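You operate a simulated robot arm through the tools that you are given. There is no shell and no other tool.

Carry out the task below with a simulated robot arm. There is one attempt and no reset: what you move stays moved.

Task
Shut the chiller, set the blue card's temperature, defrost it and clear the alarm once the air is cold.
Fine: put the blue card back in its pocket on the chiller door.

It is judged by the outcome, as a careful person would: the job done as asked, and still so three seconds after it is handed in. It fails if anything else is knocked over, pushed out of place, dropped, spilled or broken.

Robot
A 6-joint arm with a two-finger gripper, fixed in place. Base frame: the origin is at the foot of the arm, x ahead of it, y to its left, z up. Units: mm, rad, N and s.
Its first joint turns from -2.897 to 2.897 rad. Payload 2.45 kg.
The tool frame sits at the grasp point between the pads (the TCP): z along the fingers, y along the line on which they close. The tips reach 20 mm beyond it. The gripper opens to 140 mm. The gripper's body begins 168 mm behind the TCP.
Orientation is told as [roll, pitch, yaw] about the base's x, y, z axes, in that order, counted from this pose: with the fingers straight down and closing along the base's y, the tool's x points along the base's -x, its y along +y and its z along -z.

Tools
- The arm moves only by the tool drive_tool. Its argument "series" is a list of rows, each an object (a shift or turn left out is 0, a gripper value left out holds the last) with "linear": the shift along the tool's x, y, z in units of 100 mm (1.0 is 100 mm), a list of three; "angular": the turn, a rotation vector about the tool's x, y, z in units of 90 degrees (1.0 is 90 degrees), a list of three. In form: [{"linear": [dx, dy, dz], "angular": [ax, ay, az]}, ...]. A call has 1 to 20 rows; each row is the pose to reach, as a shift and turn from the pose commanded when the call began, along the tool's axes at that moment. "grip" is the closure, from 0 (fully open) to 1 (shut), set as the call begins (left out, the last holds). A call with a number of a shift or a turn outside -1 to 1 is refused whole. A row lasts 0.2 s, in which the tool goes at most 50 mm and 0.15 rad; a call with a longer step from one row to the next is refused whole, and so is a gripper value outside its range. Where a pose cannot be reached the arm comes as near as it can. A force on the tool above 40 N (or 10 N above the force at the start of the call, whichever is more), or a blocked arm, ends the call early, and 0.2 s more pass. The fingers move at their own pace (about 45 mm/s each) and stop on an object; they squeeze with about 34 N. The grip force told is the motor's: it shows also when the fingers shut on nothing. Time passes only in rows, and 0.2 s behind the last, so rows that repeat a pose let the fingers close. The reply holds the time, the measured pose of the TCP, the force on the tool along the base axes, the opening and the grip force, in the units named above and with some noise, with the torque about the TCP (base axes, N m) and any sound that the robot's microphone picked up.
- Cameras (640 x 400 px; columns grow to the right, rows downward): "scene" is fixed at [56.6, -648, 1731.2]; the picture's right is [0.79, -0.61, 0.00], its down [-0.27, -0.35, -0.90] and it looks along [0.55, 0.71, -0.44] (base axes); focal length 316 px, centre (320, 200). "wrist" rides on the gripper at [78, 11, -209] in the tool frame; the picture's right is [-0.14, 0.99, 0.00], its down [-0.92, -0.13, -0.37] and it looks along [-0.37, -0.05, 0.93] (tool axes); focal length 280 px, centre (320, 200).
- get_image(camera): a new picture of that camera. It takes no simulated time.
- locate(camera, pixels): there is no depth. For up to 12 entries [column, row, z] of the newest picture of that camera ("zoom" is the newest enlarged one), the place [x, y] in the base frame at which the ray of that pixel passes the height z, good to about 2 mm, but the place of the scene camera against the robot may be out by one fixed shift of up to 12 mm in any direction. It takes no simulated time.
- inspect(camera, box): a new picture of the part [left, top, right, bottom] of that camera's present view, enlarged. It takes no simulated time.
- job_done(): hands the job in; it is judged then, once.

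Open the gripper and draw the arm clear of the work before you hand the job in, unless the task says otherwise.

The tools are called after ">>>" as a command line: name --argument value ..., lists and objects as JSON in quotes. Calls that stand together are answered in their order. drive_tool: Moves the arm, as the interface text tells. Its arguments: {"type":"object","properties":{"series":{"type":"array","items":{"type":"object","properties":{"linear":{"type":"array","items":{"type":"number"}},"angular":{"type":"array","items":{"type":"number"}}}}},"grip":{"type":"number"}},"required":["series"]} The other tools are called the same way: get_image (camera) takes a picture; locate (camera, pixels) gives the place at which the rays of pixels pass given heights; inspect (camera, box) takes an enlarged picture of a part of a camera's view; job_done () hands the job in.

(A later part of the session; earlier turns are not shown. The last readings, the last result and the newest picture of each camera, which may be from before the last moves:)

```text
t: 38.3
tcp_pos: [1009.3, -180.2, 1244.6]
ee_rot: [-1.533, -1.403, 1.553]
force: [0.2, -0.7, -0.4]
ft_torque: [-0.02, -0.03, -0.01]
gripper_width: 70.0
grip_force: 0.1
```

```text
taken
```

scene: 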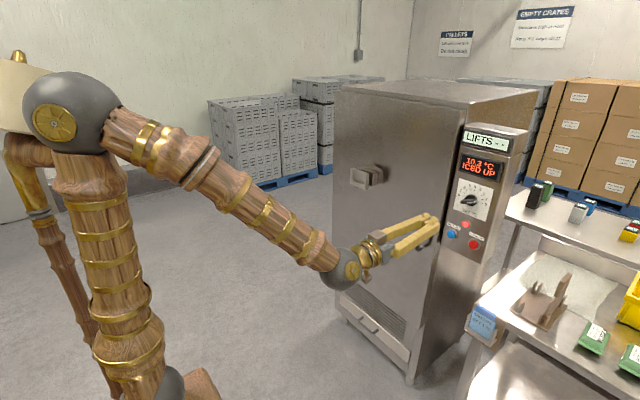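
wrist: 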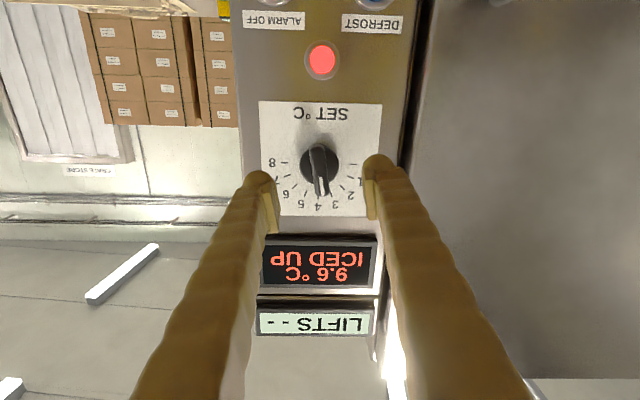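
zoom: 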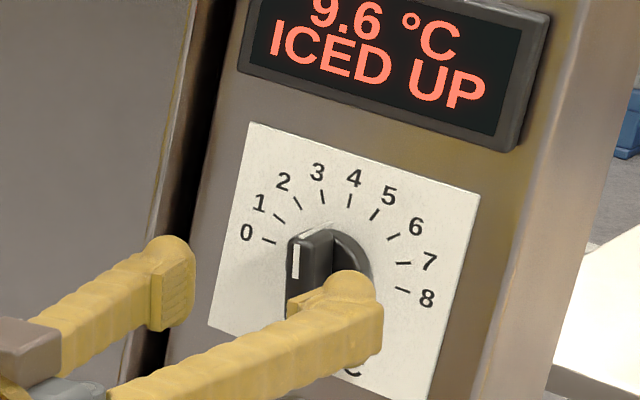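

The knob reads ≈3.6. I straighten the 1° tilt, then roll +90° twice at this standoff.

>>> drive_tool --series '[{"linear": [0, 0.01, -0.1], "angular": [0.012, 0, 0]}]'

>>> drive_tool --series '[{"angular": [0, 0, 0.09]}, {"angular": [0, 0, 0.18]}, {"angular": [0, 0, 0.27]}, {"angular": [0, 0, 0.36]}, {"angular": [0, 0, 0.45]}, {"angular": [0, 0, 0.54]}, {"angular": [0, 0, 0.63]}, {"angular": [0, 0, 0.72]}, {"angular": [0, 0, 0.81]}, {"angular": [0, 0, 0.9]}, {"angular": [0, 0, 0.99]}, {"angular": [0, 0, 1.0]}]'

>>> drive_tool --series '[{"angular": [0, 0, 0.09]}, {"angular": [0, 0, 0.18]}, {"angular": [0, 0, 0.27]}, {"angular": [0, 0, 0.36]}, {"angular": [0, 0, 0.45]}, {"angular": [0, 0, 0.54]}, {"angular": [0, 0, 0.63]}, {"angular": [0, 0, 0.72]}, {"angular": [0, 0, 0.81]}, {"angular": [0, 0, 0.9]}, {"angular": [0, 0, 0.99]}, {"angular": [0, 0, 1.0]}]'

>>> get_image --camera "wrist"

>>> inspect --camera "scene" --box '[410, 130, 510, 260]'

```text
t: 38.7
tcp_pos: [1000.6, -184.3, 1247.5]
ee_rot: [-1.53, -1.411, 1.54]
force: [-0.2, -0.1, 0.6]
ft_torque: [0.0, -0.01, -0.01]
gripper_width: 69.9
grip_force: 0.0
out of reach, approached as far as the arm can: row 1
```

```text
t: 41.3
tcp_pos: [1000.3, -183.7, 1245.8]
ee_rot: [1.567, -0.165, -1.568]
force: [0.0, -0.2, 0.3]
ft_torque: [0.02, 0.0, 0.01]
gripper_width: 70.1
grip_force: 0.1
```

```text
t: 43.9
tcp_pos: [1000.5, -184.0, 1247.1]
ee_rot: [1.553, 1.405, -1.587]
force: [-0.5, -0.8, 0.4]
ft_torque: [0.01, -0.01, -0.04]
gripper_width: 70.1
grip_force: 0.0
```

```text
taken
```

wrist: 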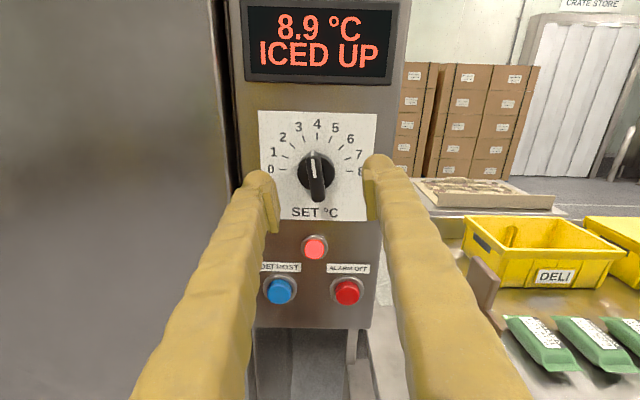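

```text
3.08 times, centred on (460, 195) of scene
```

zoom: 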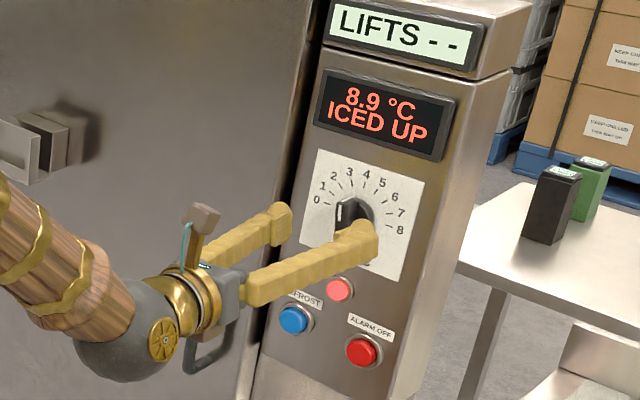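

Now the view is upright: knob at (316,172), pointing ~3.6, display 8.9 °C. I correct the offset (≈−4 mm tool y, −3 mm tool x), advance 60 mm and grip the bar.

>>> drive_tool --series '[{"linear": [-0.03, -0.045, 0.15]}, {"linear": [-0.03, -0.045, 0.3]}, {"linear": [-0.03, -0.045, 0.45]}, {"linear": [-0.03, -0.045, 0.55]}, {"linear": [-0.03, -0.045, 0.6]}]'

>>> drive_tool --grip 1 --series '[{"linear": [0, 0, 0]}, {"linear": [0, 0, 0]}, {"linear": [0, 0, 0]}, {"linear": [0, 0, 0]}, {"linear": [0, 0, 0]}]'

>>> get_image --camera "wrist"

```text
t: 45.1
tcp_pos: [1060.3, -177.6, 1242.8]
ee_rot: [1.552, 1.402, -1.588]
force: [-0.5, 1.1, -0.1]
ft_torque: [-0.01, 0.01, -0.01]
gripper_width: 70.2
grip_force: 0.1
```

```text
t: 46.3
tcp_pos: [1060.3, -177.7, 1241.7]
ee_rot: [1.555, 1.404, -1.585]
force: [4.2, -4.2, 1.5]
ft_torque: [0.04, -0.02, -0.06]
gripper_width: 14.0
grip_force: 38.5
```

```text
taken
```

wrist: 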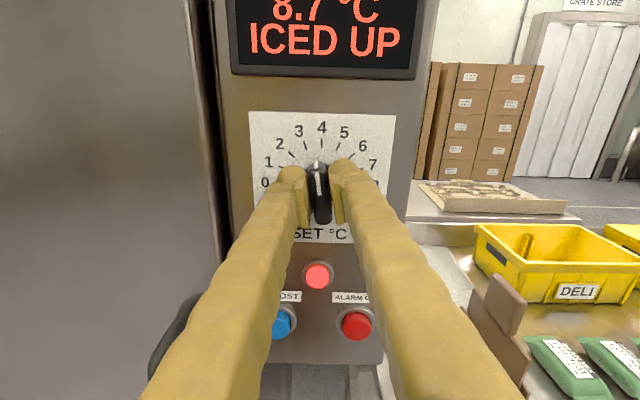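

Gripped on the bar again (14.0 mm). I turn −0.28 units (25°) first with a 2 mm upward recentring.

>>> drive_tool --series '[{"linear": [0.02, 0, 0], "angular": [0, 0, -0.04]}, {"linear": [0.02, 0, 0], "angular": [0, 0, -0.08]}, {"linear": [0.02, 0, 0], "angular": [0, 0, -0.12]}, {"linear": [0.02, 0, 0], "angular": [0, 0, -0.16]}, {"linear": [0.02, 0, 0], "angular": [0, 0, -0.2]}, {"linear": [0.02, 0, 0], "angular": [0, 0, -0.24]}, {"linear": [0.02, 0, 0], "angular": [0, 0, -0.28]}]'

```text
t: 48.0
tcp_pos: [1060.1, -178.1, 1242.5]
ee_rot: [1.561, 0.965, -1.577]
force: [3.5, 1.1, -1.9]
ft_torque: [0.04, 0.18, -0.08]
gripper_width: 13.9
grip_force: 40.5
stopped in row 7: the force on the tool passed its limit at 41 N (the readings are from after the stop); the commanded pose is now the measured one
```

Forces reset at the stop (knob at about 2.5 now). I continue the remaining turn in two short calls.

>>> drive_tool --series '[{"angular": [0, 0, -0.03]}, {"angular": [0, 0, -0.06]}, {"angular": [0, 0, -0.09]}, {"angular": [0, 0, -0.12]}, {"angular": [0, 0, -0.15]}, {"angular": [0, 0, -0.18]}]'

>>> inspect --camera "scene" --box '[440, 160, 500, 220]'

```text
t: 49.4
tcp_pos: [1059.0, -176.4, 1242.5]
ee_rot: [1.562, 0.681, -1.575]
force: [-1.9, 15.7, -11.2]
ft_torque: [0.1, 0.3, -0.06]
gripper_width: 13.8
grip_force: 40.3
```

```text
6.67 times, centred on (470, 190) of scene
```

zoom: 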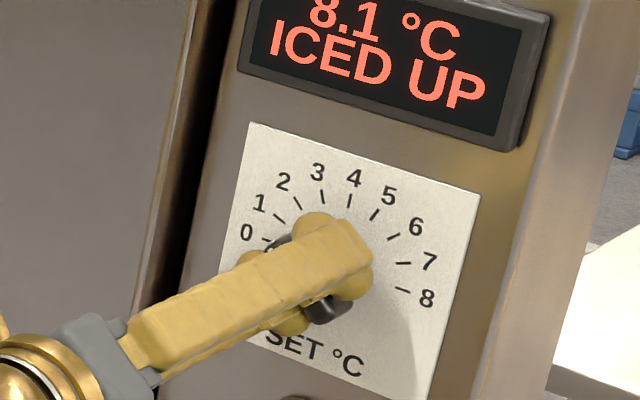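

Remaining about 16.5° to the 1 mark. I finish the turn.

>>> drive_tool --series '[{"angular": [0, 0, -0.03]}, {"angular": [0, 0, -0.06]}, {"angular": [0, 0, -0.09]}, {"angular": [0, 0, -0.12]}, {"angular": [0, 0, -0.15]}, {"angular": [0, 0, -0.183]}]'

>>> get_image --camera "wrist"

```text
t: 50.8
tcp_pos: [1060.4, -175.2, 1241.9]
ee_rot: [1.563, 0.394, -1.572]
force: [-2.0, 32.6, -20.3]
ft_torque: [0.1, 0.03, 0.65]
gripper_width: 14.0
grip_force: 39.9
```

```text
taken
```

wrist: 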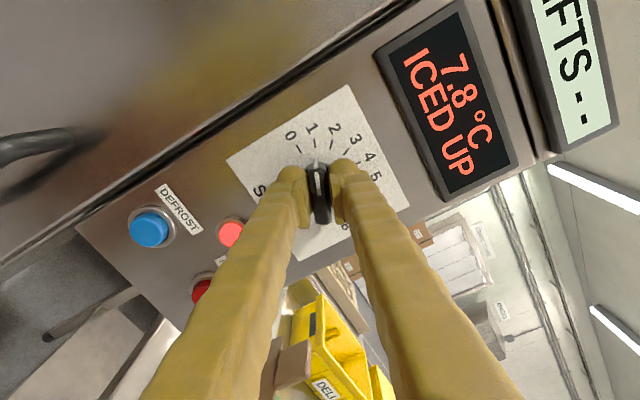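

Roll reached the 1 position, with the white end at the 1 mark. I release and back off 60 mm to verify.

>>> drive_tool --grip 0.6 --series '[{"linear": [0, 0, 0]}, {"linear": [0, 0, 0]}, {"linear": [0, 0, 0]}, {"linear": [0, 0, -0.3]}, {"linear": [0, 0, -0.6]}]'

>>> get_image --camera "wrist"

>>> inspect --camera "wrist" --box '[250, 90, 400, 220]'

>>> inspect --camera "scene" --box '[440, 160, 500, 220]'

```text
t: 52.0
tcp_pos: [1000.1, -176.2, 1241.7]
ee_rot: [1.563, 0.394, -1.57]
force: [0.8, -0.2, -0.9]
ft_torque: [0.01, 0.04, 0.01]
gripper_width: 56.1
grip_force: 0.1
```

```text
taken
```

wrist: 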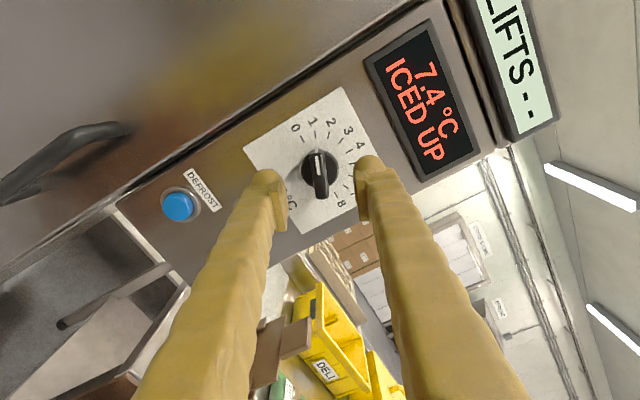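

```text
3.08 times, centred on (325, 155) of wrist
```

zoom: 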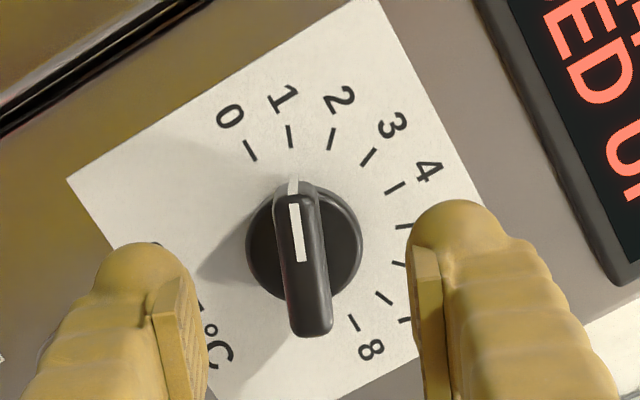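

```text
6.67 times, centred on (470, 190) of scene
```

zoom: 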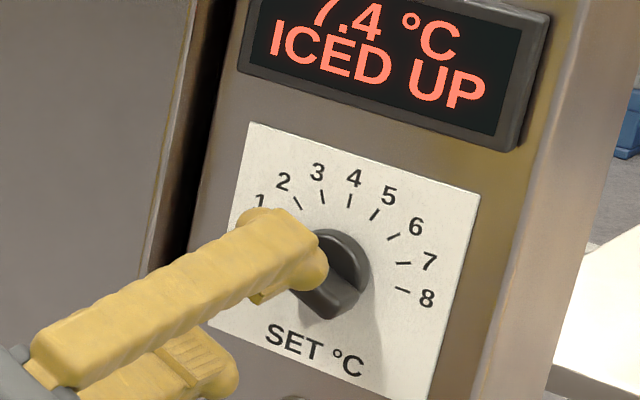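

The dial clearly points at 1. Next I close the gripper, roll to the upright view and lower toward the DEFROST button.

>>> drive_tool --grip 1 --series '[{"linear": [-0.02, -0.12, -0.1], "angular": [0, 0, 0.09]}, {"linear": [-0.04, -0.24, -0.2], "angular": [0, 0, 0.18]}, {"linear": [-0.07, -0.36, -0.2], "angular": [0, 0, 0.27]}, {"linear": [-0.09, -0.48, -0.2], "angular": [0, 0, 0.36]}, {"linear": [-0.12, -0.6, -0.2], "angular": [0, 0, 0.45]}, {"linear": [-0.15, -0.72, -0.2], "angular": [0, 0, 0.54]}, {"linear": [-0.17, -0.84, -0.2], "angular": [0, 0, 0.63]}, {"linear": [-0.2, -0.95, -0.2], "angular": [0, 0, 0.72]}, {"linear": [-0.2, -1.0, -0.2], "angular": [0, 0, 0.75]}]'

>>> get_image --camera "wrist"

```text
t: 54.0
tcp_pos: [979.0, -157.8, 1142.5]
ee_rot: [-0.561, 1.563, 2.583]
force: [0.3, -0.3, -0.7]
ft_torque: [0.0, -0.01, 0.0]
gripper_width: 0.0
grip_force: 29.5
```

```text
taken
```

wrist: 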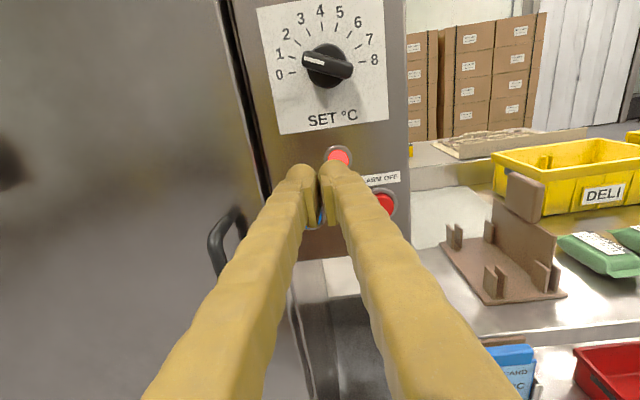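

The red alarm button is at (386,203) and the blue one hides behind the fingers at (321,212). I move to y≈−137, z≈1075 with the gripper slightly open to view it between the fingers.

>>> drive_tool --grip 0.65 --series '[{"linear": [-0.2, -0.1, 0]}, {"linear": [-0.45, -0.2, 0]}, {"linear": [-0.67, -0.2, 0]}, {"linear": [-0.67, -0.2, 0]}]'

>>> get_image --camera "wrist"

>>> inspect --camera "scene" --box '[420, 150, 510, 270]'

```text
t: 55.0
tcp_pos: [979.0, -146.8, 1076.4]
ee_rot: [-0.292, 1.561, 2.867]
force: [-0.2, 0.1, -0.2]
ft_torque: [0.02, 0.03, 0.0]
gripper_width: 49.0
grip_force: 0.1
out of reach, approached as far as the arm can: row 2, 3, 4
```

```text
taken
```

wrist: 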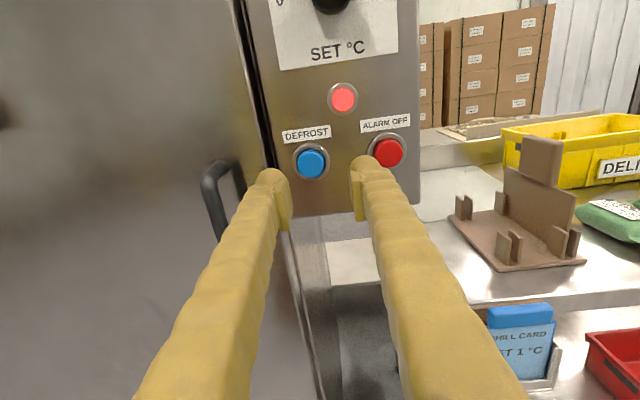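

```text
3.33 times, centred on (465, 210) of scene
```

zoom: 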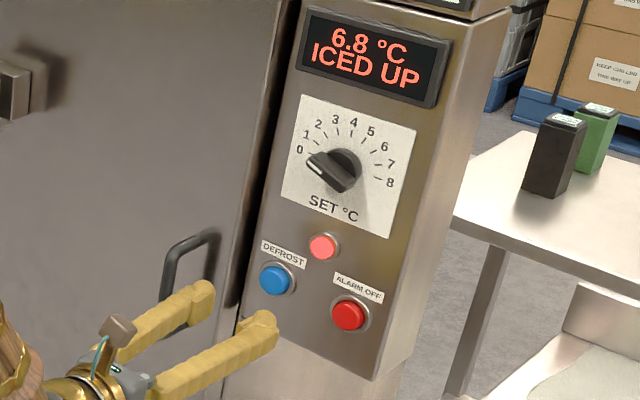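

The blue button is at (311,163) → about y −136.5, z 1073. The arm balks at straight-on past y −147, so I yaw the tool ~6° toward +y, close the fingers and come to a standoff.

>>> drive_tool --grip 1 --series '[{"linear": [0, 0, 0.1], "angular": [0.03, 0, 0]}, {"linear": [0, 0, 0.25], "angular": [0.067, 0, 0]}, {"linear": [-0.01, -0.03, 0.4], "angular": [0.067, 0, 0]}, {"linear": [-0.02, -0.05, 0.6], "angular": [0.067, 0, 0]}]'

>>> get_image --camera "wrist"

>>> inspect --camera "scene" --box '[420, 150, 510, 270]'

```text
t: 56.0
tcp_pos: [1037.7, -139.1, 1073.8]
ee_rot: [-0.434, 1.567, 2.815]
force: [-0.3, -0.2, 0.1]
ft_torque: [0.02, -0.02, 0.04]
gripper_width: 0.0
grip_force: 29.7
```

```text
taken
```

wrist: 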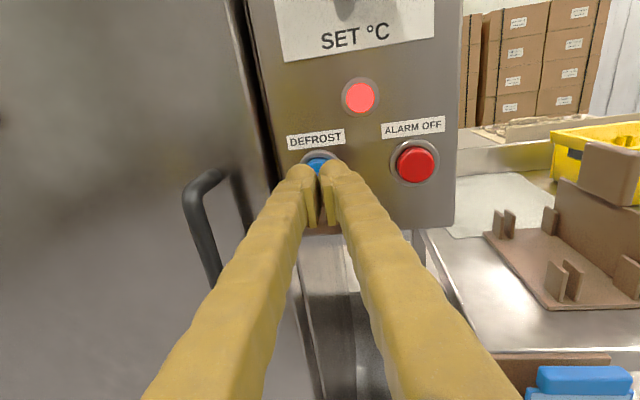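

```text
3.33 times, centred on (465, 210) of scene
```

zoom: 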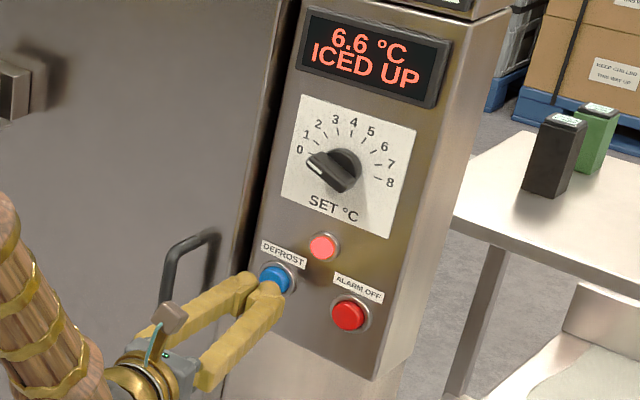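

Button sits right ahead of the tips (320,165). I advance to press, raising 3 mm, in small steps.

>>> drive_tool --series '[{"linear": [0.03, 0, 0.1]}, {"linear": [0.03, 0, 0.2]}, {"linear": [0.03, 0, 0.25]}, {"linear": [0.03, 0, 0.3]}, {"linear": [0.03, 0, 0.34]}, {"linear": [0.03, 0, 0.38]}]'

>>> inspect --camera "scene" --box '[420, 150, 510, 270]'

```text
t: 57.3
tcp_pos: [1070.3, -137.5, 1078.2]
ee_rot: [-0.5, 1.564, 2.749]
force: [-21.2, 1.0, 4.2]
ft_torque: [-0.02, -0.11, -0.2]
gripper_width: 0.0
grip_force: 29.8
heard: click
stopped in row 6: the force on the tool passed its limit at 57 N (the readings are from after the stop); the commanded pose is now the measured one
```

```text
3.33 times, centred on (465, 210) of scene
```

zoom: 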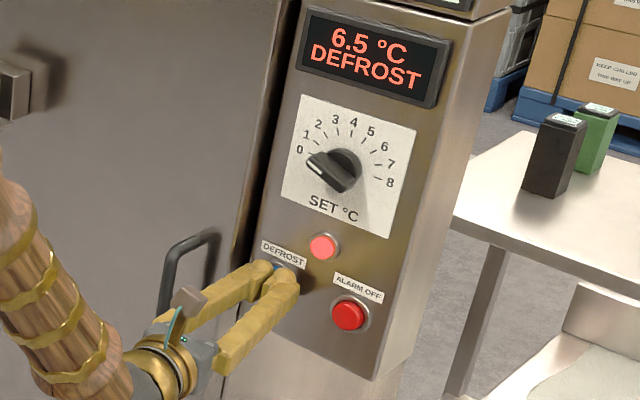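

A click was heard and the display says "6.5 °C DEFROST". I back off and see that it stays.

>>> drive_tool --series '[{"linear": [0, 0, -0.2]}, {"linear": [0, 0, -0.6]}, {"linear": [0, 0, -0.9]}]'

>>> get_image --camera "wrist"

>>> inspect --camera "scene" --box '[420, 150, 510, 270]'

>>> inspect --camera "scene" --box '[330, 140, 400, 200]'

>>> inspect --camera "scene" --box '[450, 280, 530, 360]'

```text
t: 58.1
tcp_pos: [981.5, -146.1, 1079.2]
ee_rot: [-0.423, 1.561, 2.822]
force: [0.4, -0.3, 0.3]
ft_torque: [0.01, -0.02, 0.01]
gripper_width: 0.0
grip_force: 29.4
```

```text
taken
```

wrist: 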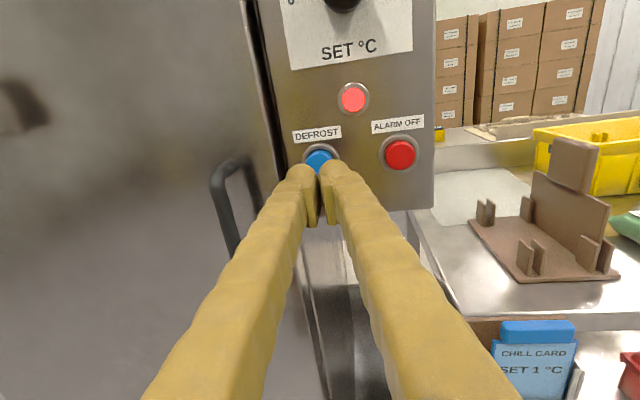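

```text
3.33 times, centred on (465, 210) of scene
```

zoom: 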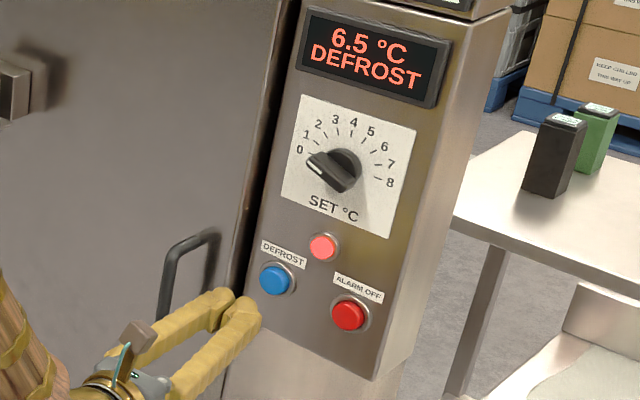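

```text
6.67 times, centred on (365, 170) of scene
```

zoom: 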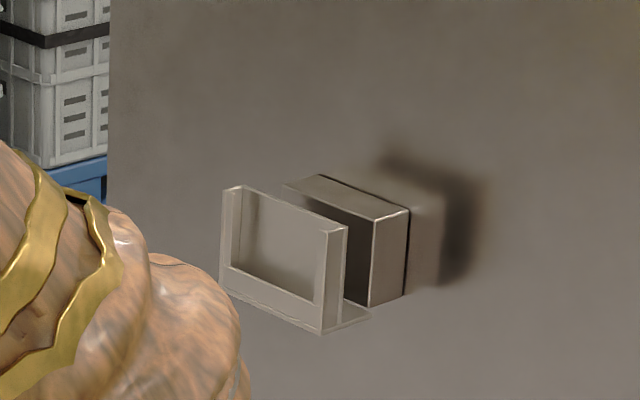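

```text
5.00 times, centred on (490, 320) of scene
```

zoom: 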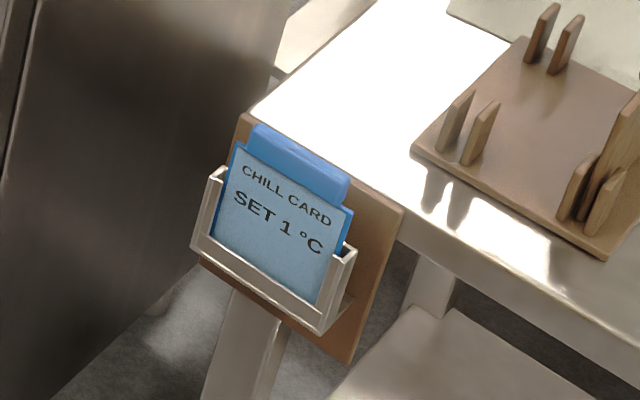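

Defrost is running. Meanwhile I look closely at the card in its holder at wrist (538,340).

>>> inspect --camera "wrist" --box '[440, 280, 640, 400]'

>>> inspect --camera "wrist" --box '[0, 40, 140, 160]'

```text
3.20 times, centred on (540, 340) of wrist
```

zoom: 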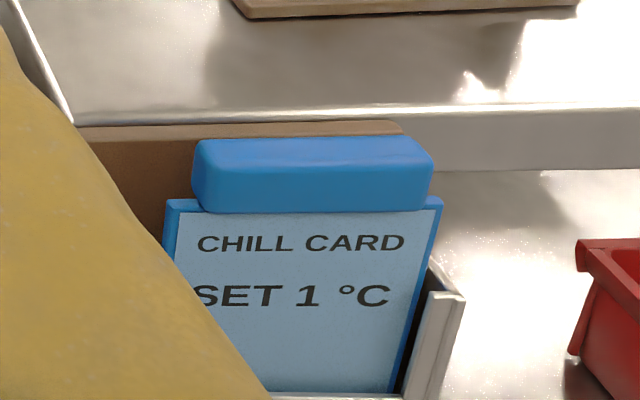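

```text
3.33 times, centred on (70, 100) of wrist
```

zoom: 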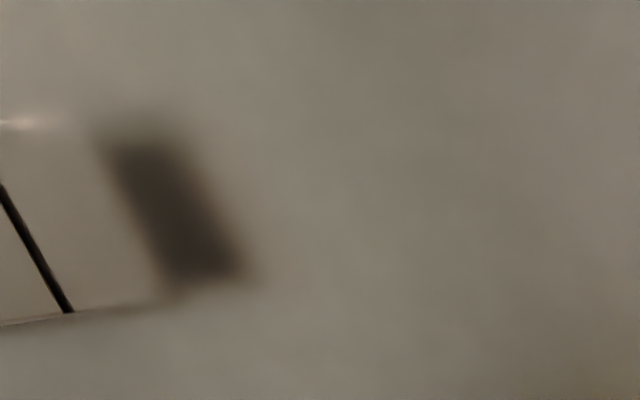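

The card's grip is a thick blue bar about 79 mm long, its centre near (1022,−354,883); I plan to grip it by its two ends (along y) with the tool down. First I back off and unwind the roll by −180°.

>>> drive_tool --series '[{"linear": [0, 0.05, -0.1], "angular": [0, 0, -0.09]}, {"linear": [0, 0.1, -0.2], "angular": [0, 0, -0.18]}, {"linear": [0, 0.15, -0.3], "angular": [0, 0, -0.27]}, {"linear": [0, 0.2, -0.4], "angular": [0, 0, -0.36]}, {"linear": [0, 0.25, -0.5], "angular": [0, 0, -0.45]}, {"linear": [0, 0.3, -0.6], "angular": [0, 0, -0.54]}, {"linear": [0, 0.35, -0.7], "angular": [0, 0, -0.63]}, {"linear": [0, 0.4, -0.8], "angular": [0, 0, -0.72]}, {"linear": [0, 0.45, -0.9], "angular": [0, 0, -0.81]}, {"linear": [0, 0.5, -1.0], "angular": [0, 0, -0.9]}, {"linear": [0, 0.5, -1.0], "angular": [0, 0, -0.99]}, {"linear": [0, 0.5, -1.0], "angular": [0, 0, -1.0]}]'

>>> drive_tool --series '[{"angular": [0, 0, -0.09]}, {"angular": [0, 0, -0.18]}, {"angular": [0, 0, -0.27]}, {"angular": [0, 0, -0.36]}, {"angular": [0, 0, -0.45]}, {"angular": [0, 0, -0.54]}, {"angular": [0, 0, -0.63]}, {"angular": [0, 0, -0.72]}, {"angular": [0, 0, -0.81]}, {"angular": [0, 0, -0.9]}, {"angular": [0, 0, -0.99]}, {"angular": [0, 0, -1.0]}]'

>>> get_image --camera "wrist"

>>> inspect --camera "scene" --box '[420, 130, 510, 260]'

```text
t: 60.7
tcp_pos: [886.8, -208.1, 1078.2]
ee_rot: [1.564, 0.002, -1.464]
force: [0.3, 0.0, 0.0]
ft_torque: [0.01, 0.03, 0.0]
gripper_width: 0.1
grip_force: 29.6
```

```text
t: 63.3
tcp_pos: [886.8, -207.5, 1077.7]
ee_rot: [0.274, -1.562, -0.166]
force: [0.4, -0.2, -0.4]
ft_torque: [0.03, 0.0, 0.0]
gripper_width: 0.0
grip_force: 29.6
```

```text
taken
```

wrist: 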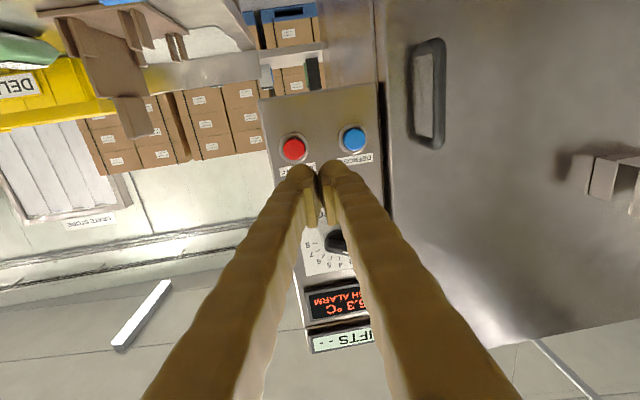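

```text
3.08 times, centred on (465, 195) of scene
```

zoom: 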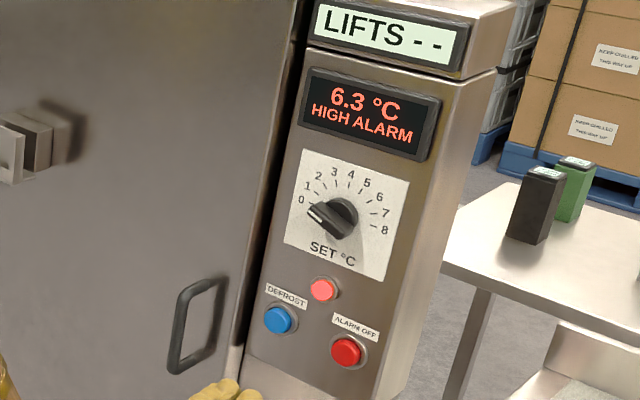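

Display: "6.3 °C HIGH ALARM" — defrost done and cooling. I pitch the tool down while moving toward the card (y −100), opening to ~112 mm.

>>> drive_tool --grip 0.2 --series '[{"linear": [-0.05, -0.09, 0], "angular": [0, 0.09, 0]}, {"linear": [-0.1, -0.18, 0], "angular": [0, 0.18, 0]}, {"linear": [-0.15, -0.27, 0], "angular": [0, 0.27, 0]}, {"linear": [-0.2, -0.36, 0], "angular": [0, 0.36, 0]}, {"linear": [-0.2, -0.45, 0], "angular": [0, 0.45, 0]}, {"linear": [-0.2, -0.54, 0], "angular": [0, 0.54, 0]}, {"linear": [-0.2, -0.63, 0], "angular": [0, 0.63, 0]}, {"linear": [-0.2, -0.72, 0], "angular": [0, 0.72, 0]}, {"linear": [-0.2, -0.81, 0], "angular": [0, 0.81, 0]}, {"linear": [-0.2, -0.9, 0], "angular": [0, 0.9, 0]}, {"linear": [-0.2, -1.0, 0], "angular": [0, 0.99, 0]}, {"linear": [-0.2, -1.0, 0], "angular": [0, 1.0, 0]}]'

>>> get_image --camera "wrist"

>>> get_image --camera "scene"

```text
t: 65.9
tcp_pos: [898.8, -307.1, 1099.3]
ee_rot: [0.001, 0.009, 0.106]
force: [0.9, 0.0, 0.4]
ft_torque: [0.01, 0.01, -0.01]
gripper_width: 111.8
grip_force: 0.0
```

```text
taken
```

wrist: 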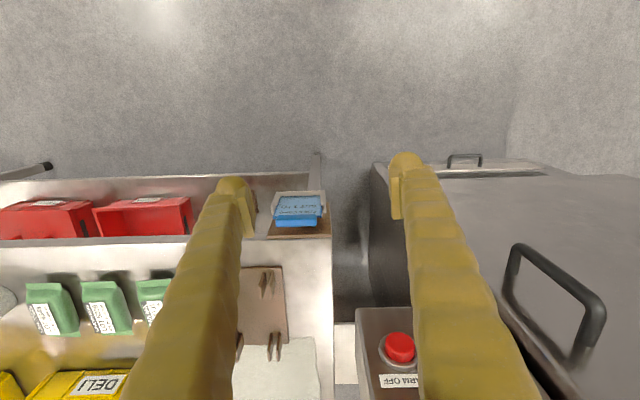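

```text
taken
```

scene: 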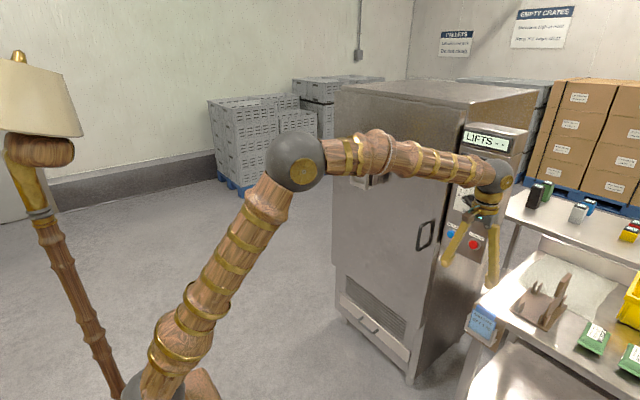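

The arm reaches well. Tab centre at (298,219) gives ≈(1021,−347,885). I square the yaw and move above the card.

>>> drive_tool --series '[{"linear": [-0.3, -0.15, 0.2], "angular": [0, 0, 0.03]}, {"linear": [-0.6, -0.3, 0.45], "angular": [0, 0, 0.0675]}, {"linear": [-0.85, -0.42, 0.7], "angular": [0, 0, 0.0675]}, {"linear": [-1.0, -0.51, 0.95], "angular": [0, 0.006, 0.0675]}]'

>>> get_image --camera "wrist"

>>> inspect --camera "wrist" --box '[240, 130, 400, 240]'

>>> inspect --camera "scene" --box '[440, 240, 540, 370]'

```text
t: 66.9
tcp_pos: [1004.6, -345.8, 1004.4]
ee_rot: [0.002, 0.015, 0.0]
force: [-0.3, 0.7, 0.0]
ft_torque: [0.01, -0.04, -0.01]
gripper_width: 112.1
grip_force: 0.1
```

```text
taken
```

wrist: 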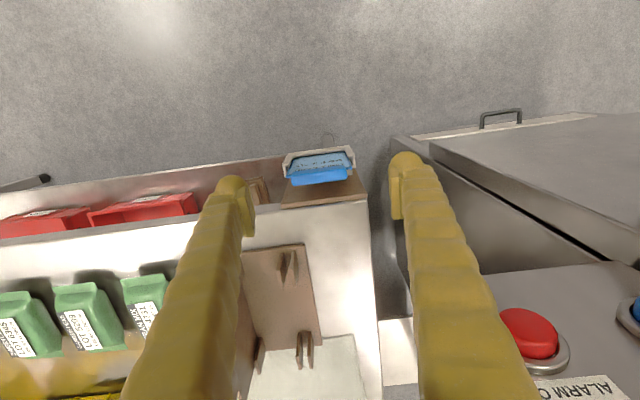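

```text
3.64 times, centred on (320, 185) of wrist
```

zoom: 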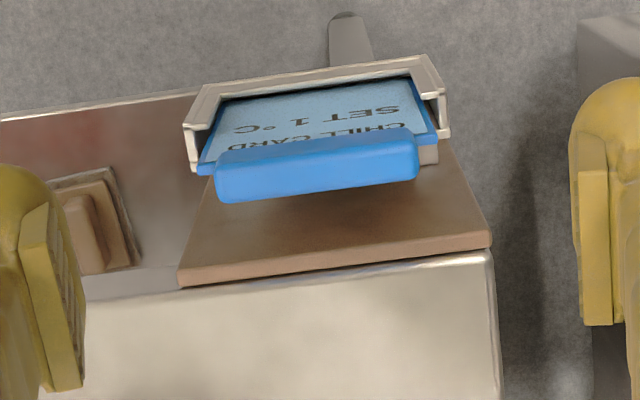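

```text
3.08 times, centred on (490, 305) of scene
```

zoom: 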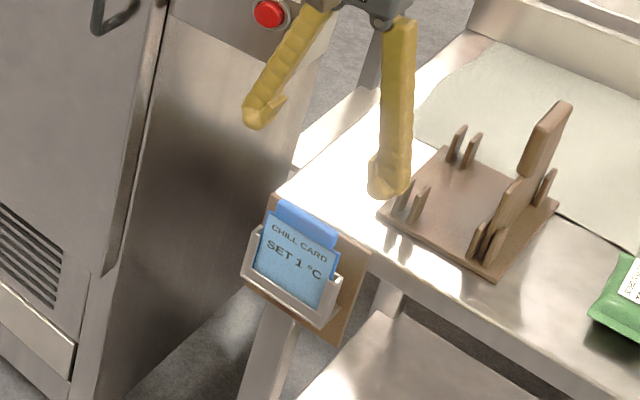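

The bar is centred near (1022,−349) and free at both ends. I remove the small pitch, centre over it and descend to z≈930 to measure its height.

>>> drive_tool --series '[{"linear": [-0.09, -0.015, 0.2], "angular": [0, -0.0095, 0]}, {"linear": [-0.17, -0.03, 0.45], "angular": [0, -0.0095, 0]}, {"linear": [-0.17, -0.03, 0.74], "angular": [0, -0.0095, 0]}]'

>>> get_image --camera "wrist"

>>> inspect --camera "scene" --box '[450, 260, 530, 350]'

>>> inspect --camera "wrist" --box '[220, 120, 420, 245]'

```text
t: 67.7
tcp_pos: [1019.3, -348.7, 925.8]
ee_rot: [0.002, 0.001, 0.0]
force: [0.2, 0.0, 0.4]
ft_torque: [0.0, -0.01, 0.01]
gripper_width: 112.0
grip_force: 0.1
```

```text
taken
```

wrist: 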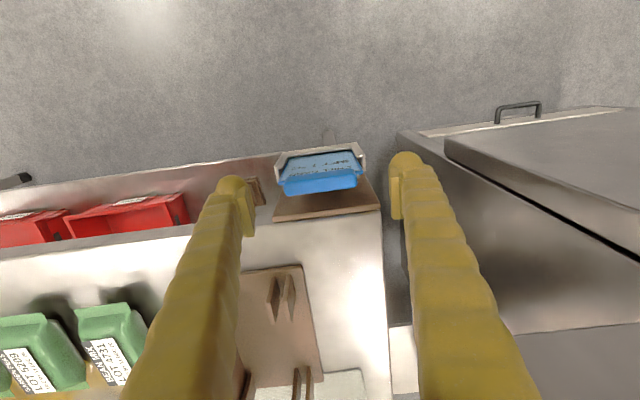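

```text
4.44 times, centred on (490, 305) of scene
```

zoom: 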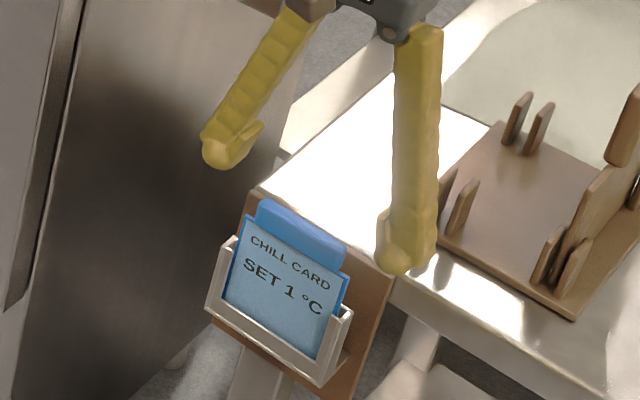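

```text
3.20 times, centred on (320, 182) of wrist
```

zoom: 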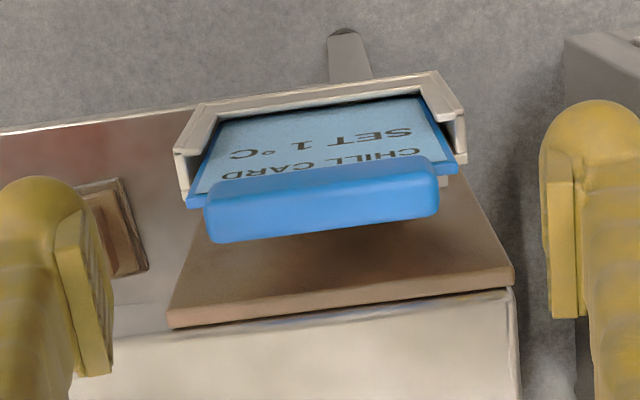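

Bar measures ≈68 mm long, centre (1022,−348,883), top ≈893, bottom ≈872. I descend 29 mm so the tips stop at ≈877, then check.

>>> drive_tool --series '[{"linear": [-0.02, 0.005, 0.1]}, {"linear": [-0.02, 0.005, 0.2]}, {"linear": [-0.02, 0.005, 0.29]}]'

>>> inspect --camera "scene" --box '[450, 260, 530, 350]'

>>> inspect --camera "wrist" --box '[220, 120, 420, 245]'

```text
t: 68.5
tcp_pos: [1020.4, -348.8, 899.0]
ee_rot: [0.003, 0.003, 0.001]
force: [0.0, 0.3, -0.7]
ft_torque: [-0.03, 0.0, 0.02]
gripper_width: 112.0
grip_force: 0.0
```

```text
4.44 times, centred on (490, 305) of scene
```

zoom: 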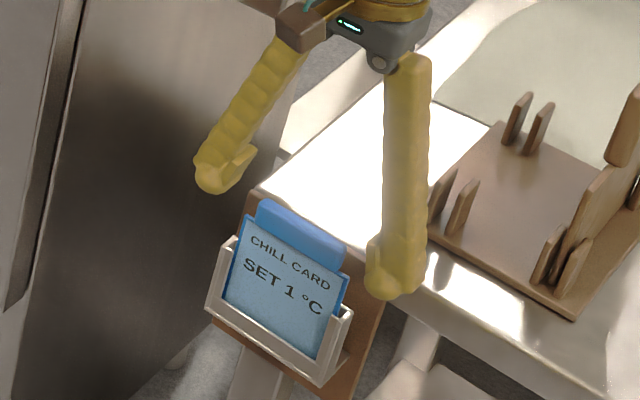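

```text
3.20 times, centred on (320, 182) of wrist
```

zoom: 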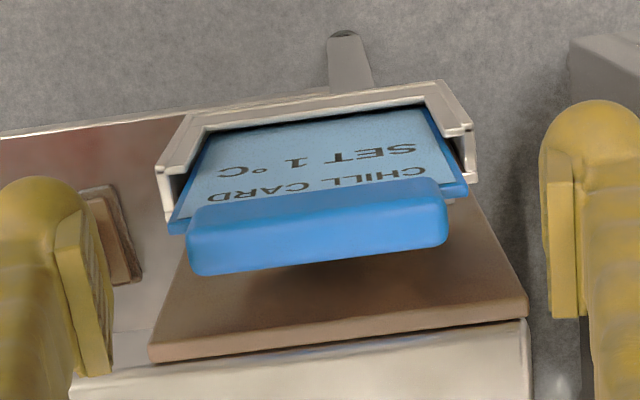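

Tip midline matches the bar's middle in the scene view. I shift 2 mm in +x and close on the bar's ends.

>>> drive_tool --grip 1 --series '[{"linear": [-0.02, 0, 0]}, {"linear": [-0.02, 0, 0]}, {"linear": [-0.02, 0, 0]}, {"linear": [-0.02, 0, 0]}, {"linear": [-0.02, 0, 0]}]'

>>> inspect --camera "scene" --box '[450, 260, 530, 350]'

>>> inspect --camera "wrist" --box '[220, 120, 420, 245]'

>>> inspect --camera "scene" --box '[440, 120, 520, 270]'

```text
t: 69.7
tcp_pos: [1022.6, -346.7, 898.6]
ee_rot: [0.003, 0.004, -0.001]
force: [0.3, -0.8, 0.0]
ft_torque: [-0.11, 0.07, 0.01]
gripper_width: 66.2
grip_force: 34.2
```

```text
4.44 times, centred on (490, 305) of scene
```

zoom: 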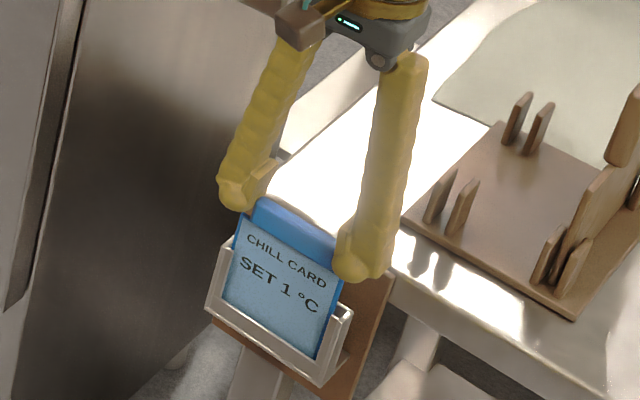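

```text
3.20 times, centred on (320, 182) of wrist
```

zoom: 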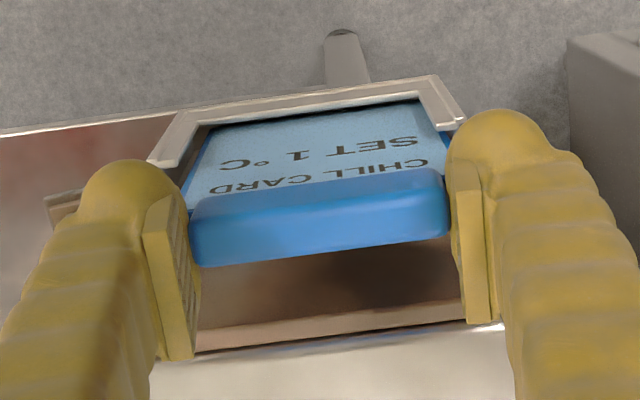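

```text
2.67 times, centred on (480, 195) of scene
```

zoom: 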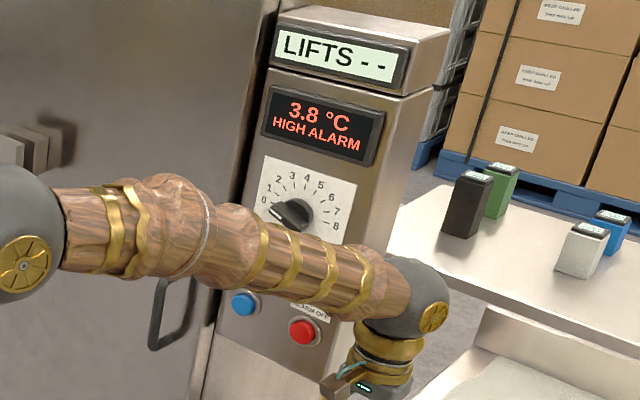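

Holding the card's bar (66.2 mm, 34 N). Temp is 3.8 °C. I lift straight up, gently.

>>> drive_tool --series '[{"linear": [0, 0, -0.1]}, {"linear": [0, 0, -0.2]}, {"linear": [0, 0, -0.35]}, {"linear": [0, 0, -0.5]}, {"linear": [0, 0, -0.65]}, {"linear": [0, 0, -0.8]}, {"linear": [0, 0, -1.0]}]'

>>> get_image --camera "scene"

>>> get_image --camera "wrist"

>>> inspect --camera "scene" --box '[450, 230, 530, 350]'

```text
t: 71.3
tcp_pos: [1023.4, -350.3, 999.1]
ee_rot: [-0.001, 0.002, 0.001]
force: [0.7, 0.0, -0.4]
ft_torque: [0.05, 0.01, 0.01]
gripper_width: 66.0
grip_force: 33.7
```

```text
taken
```

scene: 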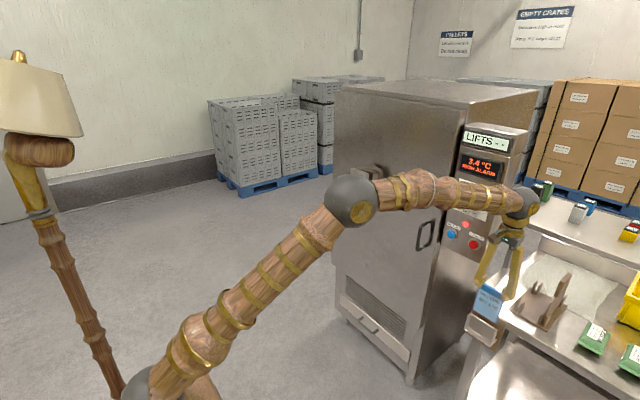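

```text
taken
```

wrist: 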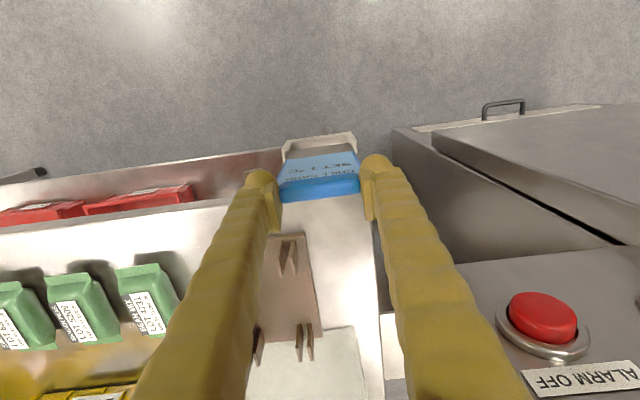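

```text
3.33 times, centred on (490, 290) of scene
```

zoom: 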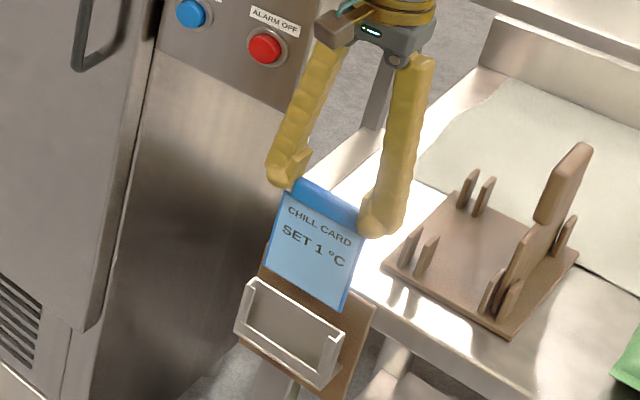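

The card is out cleanly. I retreat toward the robot and upward, clear of the door handle, then swing to the pocket side.

>>> drive_tool --series '[{"linear": [0.2, 0, -0.2]}, {"linear": [0.5, 0.1, -0.5]}, {"linear": [0.8, 0.3, -0.8]}, {"linear": [1.0, 0.5, -1.0]}]'

>>> drive_tool --series '[{"linear": [0.3, 0.3, -0.2]}, {"linear": [0.6, 0.6, -0.5]}, {"linear": [0.9, 0.9, -0.8]}, {"linear": [1.0, 1.0, -1.0]}]'

>>> drive_tool --series '[{"linear": [0.0, 0.35, -0.2]}, {"linear": [0.0, 0.7, -0.4]}, {"linear": [0, 1.0, -0.6]}]'

>>> drive_tool --series '[{"linear": [0.0, 0.35, 0]}, {"linear": [0.0, 0.7, 0]}, {"linear": [0, 1.0, 0]}]'

>>> drive_tool --series '[{"linear": [0.0, 0.35, 0]}, {"linear": [0.0, 0.7, 0]}, {"linear": [0, 1.0, 0]}]'

>>> get_image --camera "wrist"

>>> get_image --camera "scene"

```text
t: 72.3
tcp_pos: [921.9, -299.7, 1099.2]
ee_rot: [0.002, 0.004, -0.001]
force: [-0.1, -0.2, 0.1]
ft_torque: [0.03, 0.02, -0.02]
gripper_width: 66.3
grip_force: 33.7
```

```text
refused: row 2 steps farther than a row can; nothing moved
```

```text
t: 73.1
tcp_pos: [924.0, -200.9, 1159.4]
ee_rot: [0.002, 0.004, 0.0]
force: [-0.5, 0.3, -0.2]
ft_torque: [-0.02, 0.02, -0.01]
gripper_width: 66.2
grip_force: 34.1
```

```text
t: 73.9
tcp_pos: [920.9, -97.7, 1157.7]
ee_rot: [0.002, 0.004, 0.002]
force: [-0.2, 0.0, -0.5]
ft_torque: [0.0, 0.01, -0.01]
gripper_width: 66.2
grip_force: 33.7
```

```text
t: 74.7
tcp_pos: [922.0, -0.9, 1159.2]
ee_rot: [0.002, 0.003, 0.0]
force: [-0.3, -0.4, -1.1]
ft_torque: [0.0, 0.01, -0.02]
gripper_width: 66.2
grip_force: 34.3
```

```text
taken
```

wrist: 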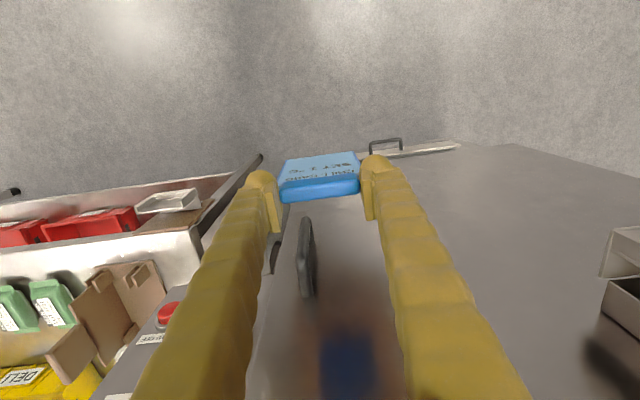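

```text
taken
```

scene: 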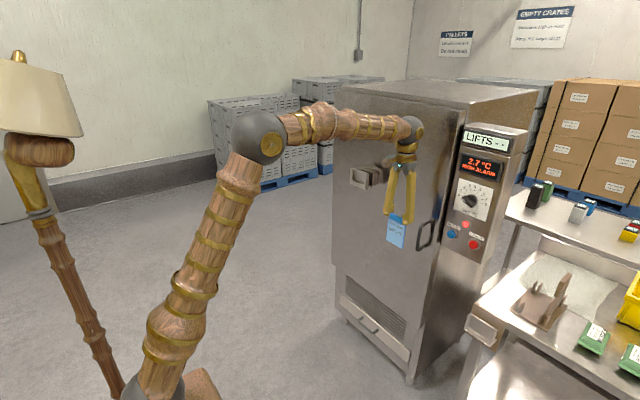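

At (922,−1,1159), display 2.7 °C HIGH ALARM. I rise and go on to y≈270, staying clear of the door, to view the pocket.

>>> drive_tool --series '[{"linear": [0.2, 0.25, -0.3]}, {"linear": [0.35, 0.5, -0.65]}, {"linear": [0.5, 0.75, -1.0]}, {"linear": [0.6, 1.0, -1.0]}]'

>>> drive_tool --series '[{"linear": [0, 0.25, -0.3]}, {"linear": [0, 0.5, -0.65]}, {"linear": [0, 0.75, -1.0]}, {"linear": [0, 1.0, -1.0]}]'

>>> drive_tool --series '[{"linear": [0, 0.25, 0]}, {"linear": [0, 0.5, 0]}, {"linear": [0, 0.7, 0]}]'

>>> get_image --camera "wrist"

>>> inspect --camera "wrist" --box '[240, 150, 420, 320]'

>>> get_image --camera "scene"

```text
t: 75.7
tcp_pos: [862.2, 101.6, 1261.4]
ee_rot: [0.002, 0.002, -0.001]
force: [-0.5, -0.1, -0.4]
ft_torque: [0.0, 0.0, 0.02]
gripper_width: 66.0
grip_force: 33.9
```

```text
t: 76.7
tcp_pos: [863.6, 202.3, 1361.7]
ee_rot: [0.002, 0.001, 0.0]
force: [-0.5, 0.6, -0.4]
ft_torque: [-0.01, 0.03, -0.04]
gripper_width: 66.7
grip_force: 34.0
```

```text
t: 77.5
tcp_pos: [862.9, 270.0, 1361.9]
ee_rot: [0.001, 0.0, 0.0]
force: [0.1, -0.4, 0.3]
ft_torque: [-0.03, 0.02, 0.0]
gripper_width: 66.4
grip_force: 34.4
```

```text
taken
```

wrist: 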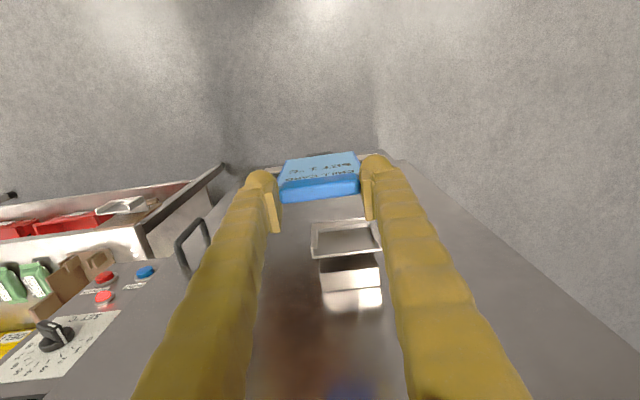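

```text
2.35 times, centred on (330, 235) of wrist
```

zoom: 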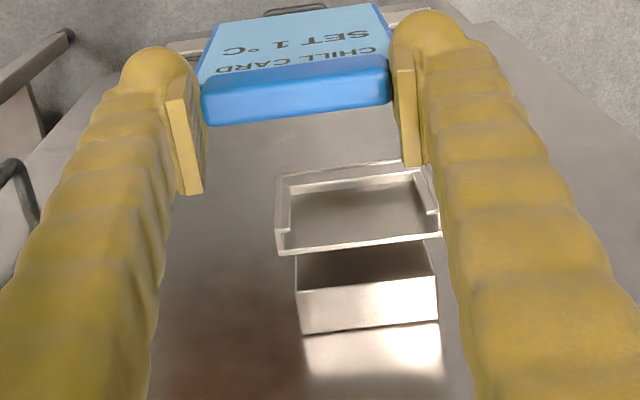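

```text
taken
```

scene: 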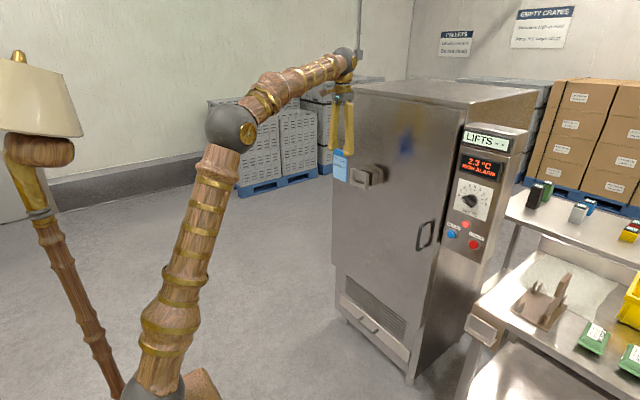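

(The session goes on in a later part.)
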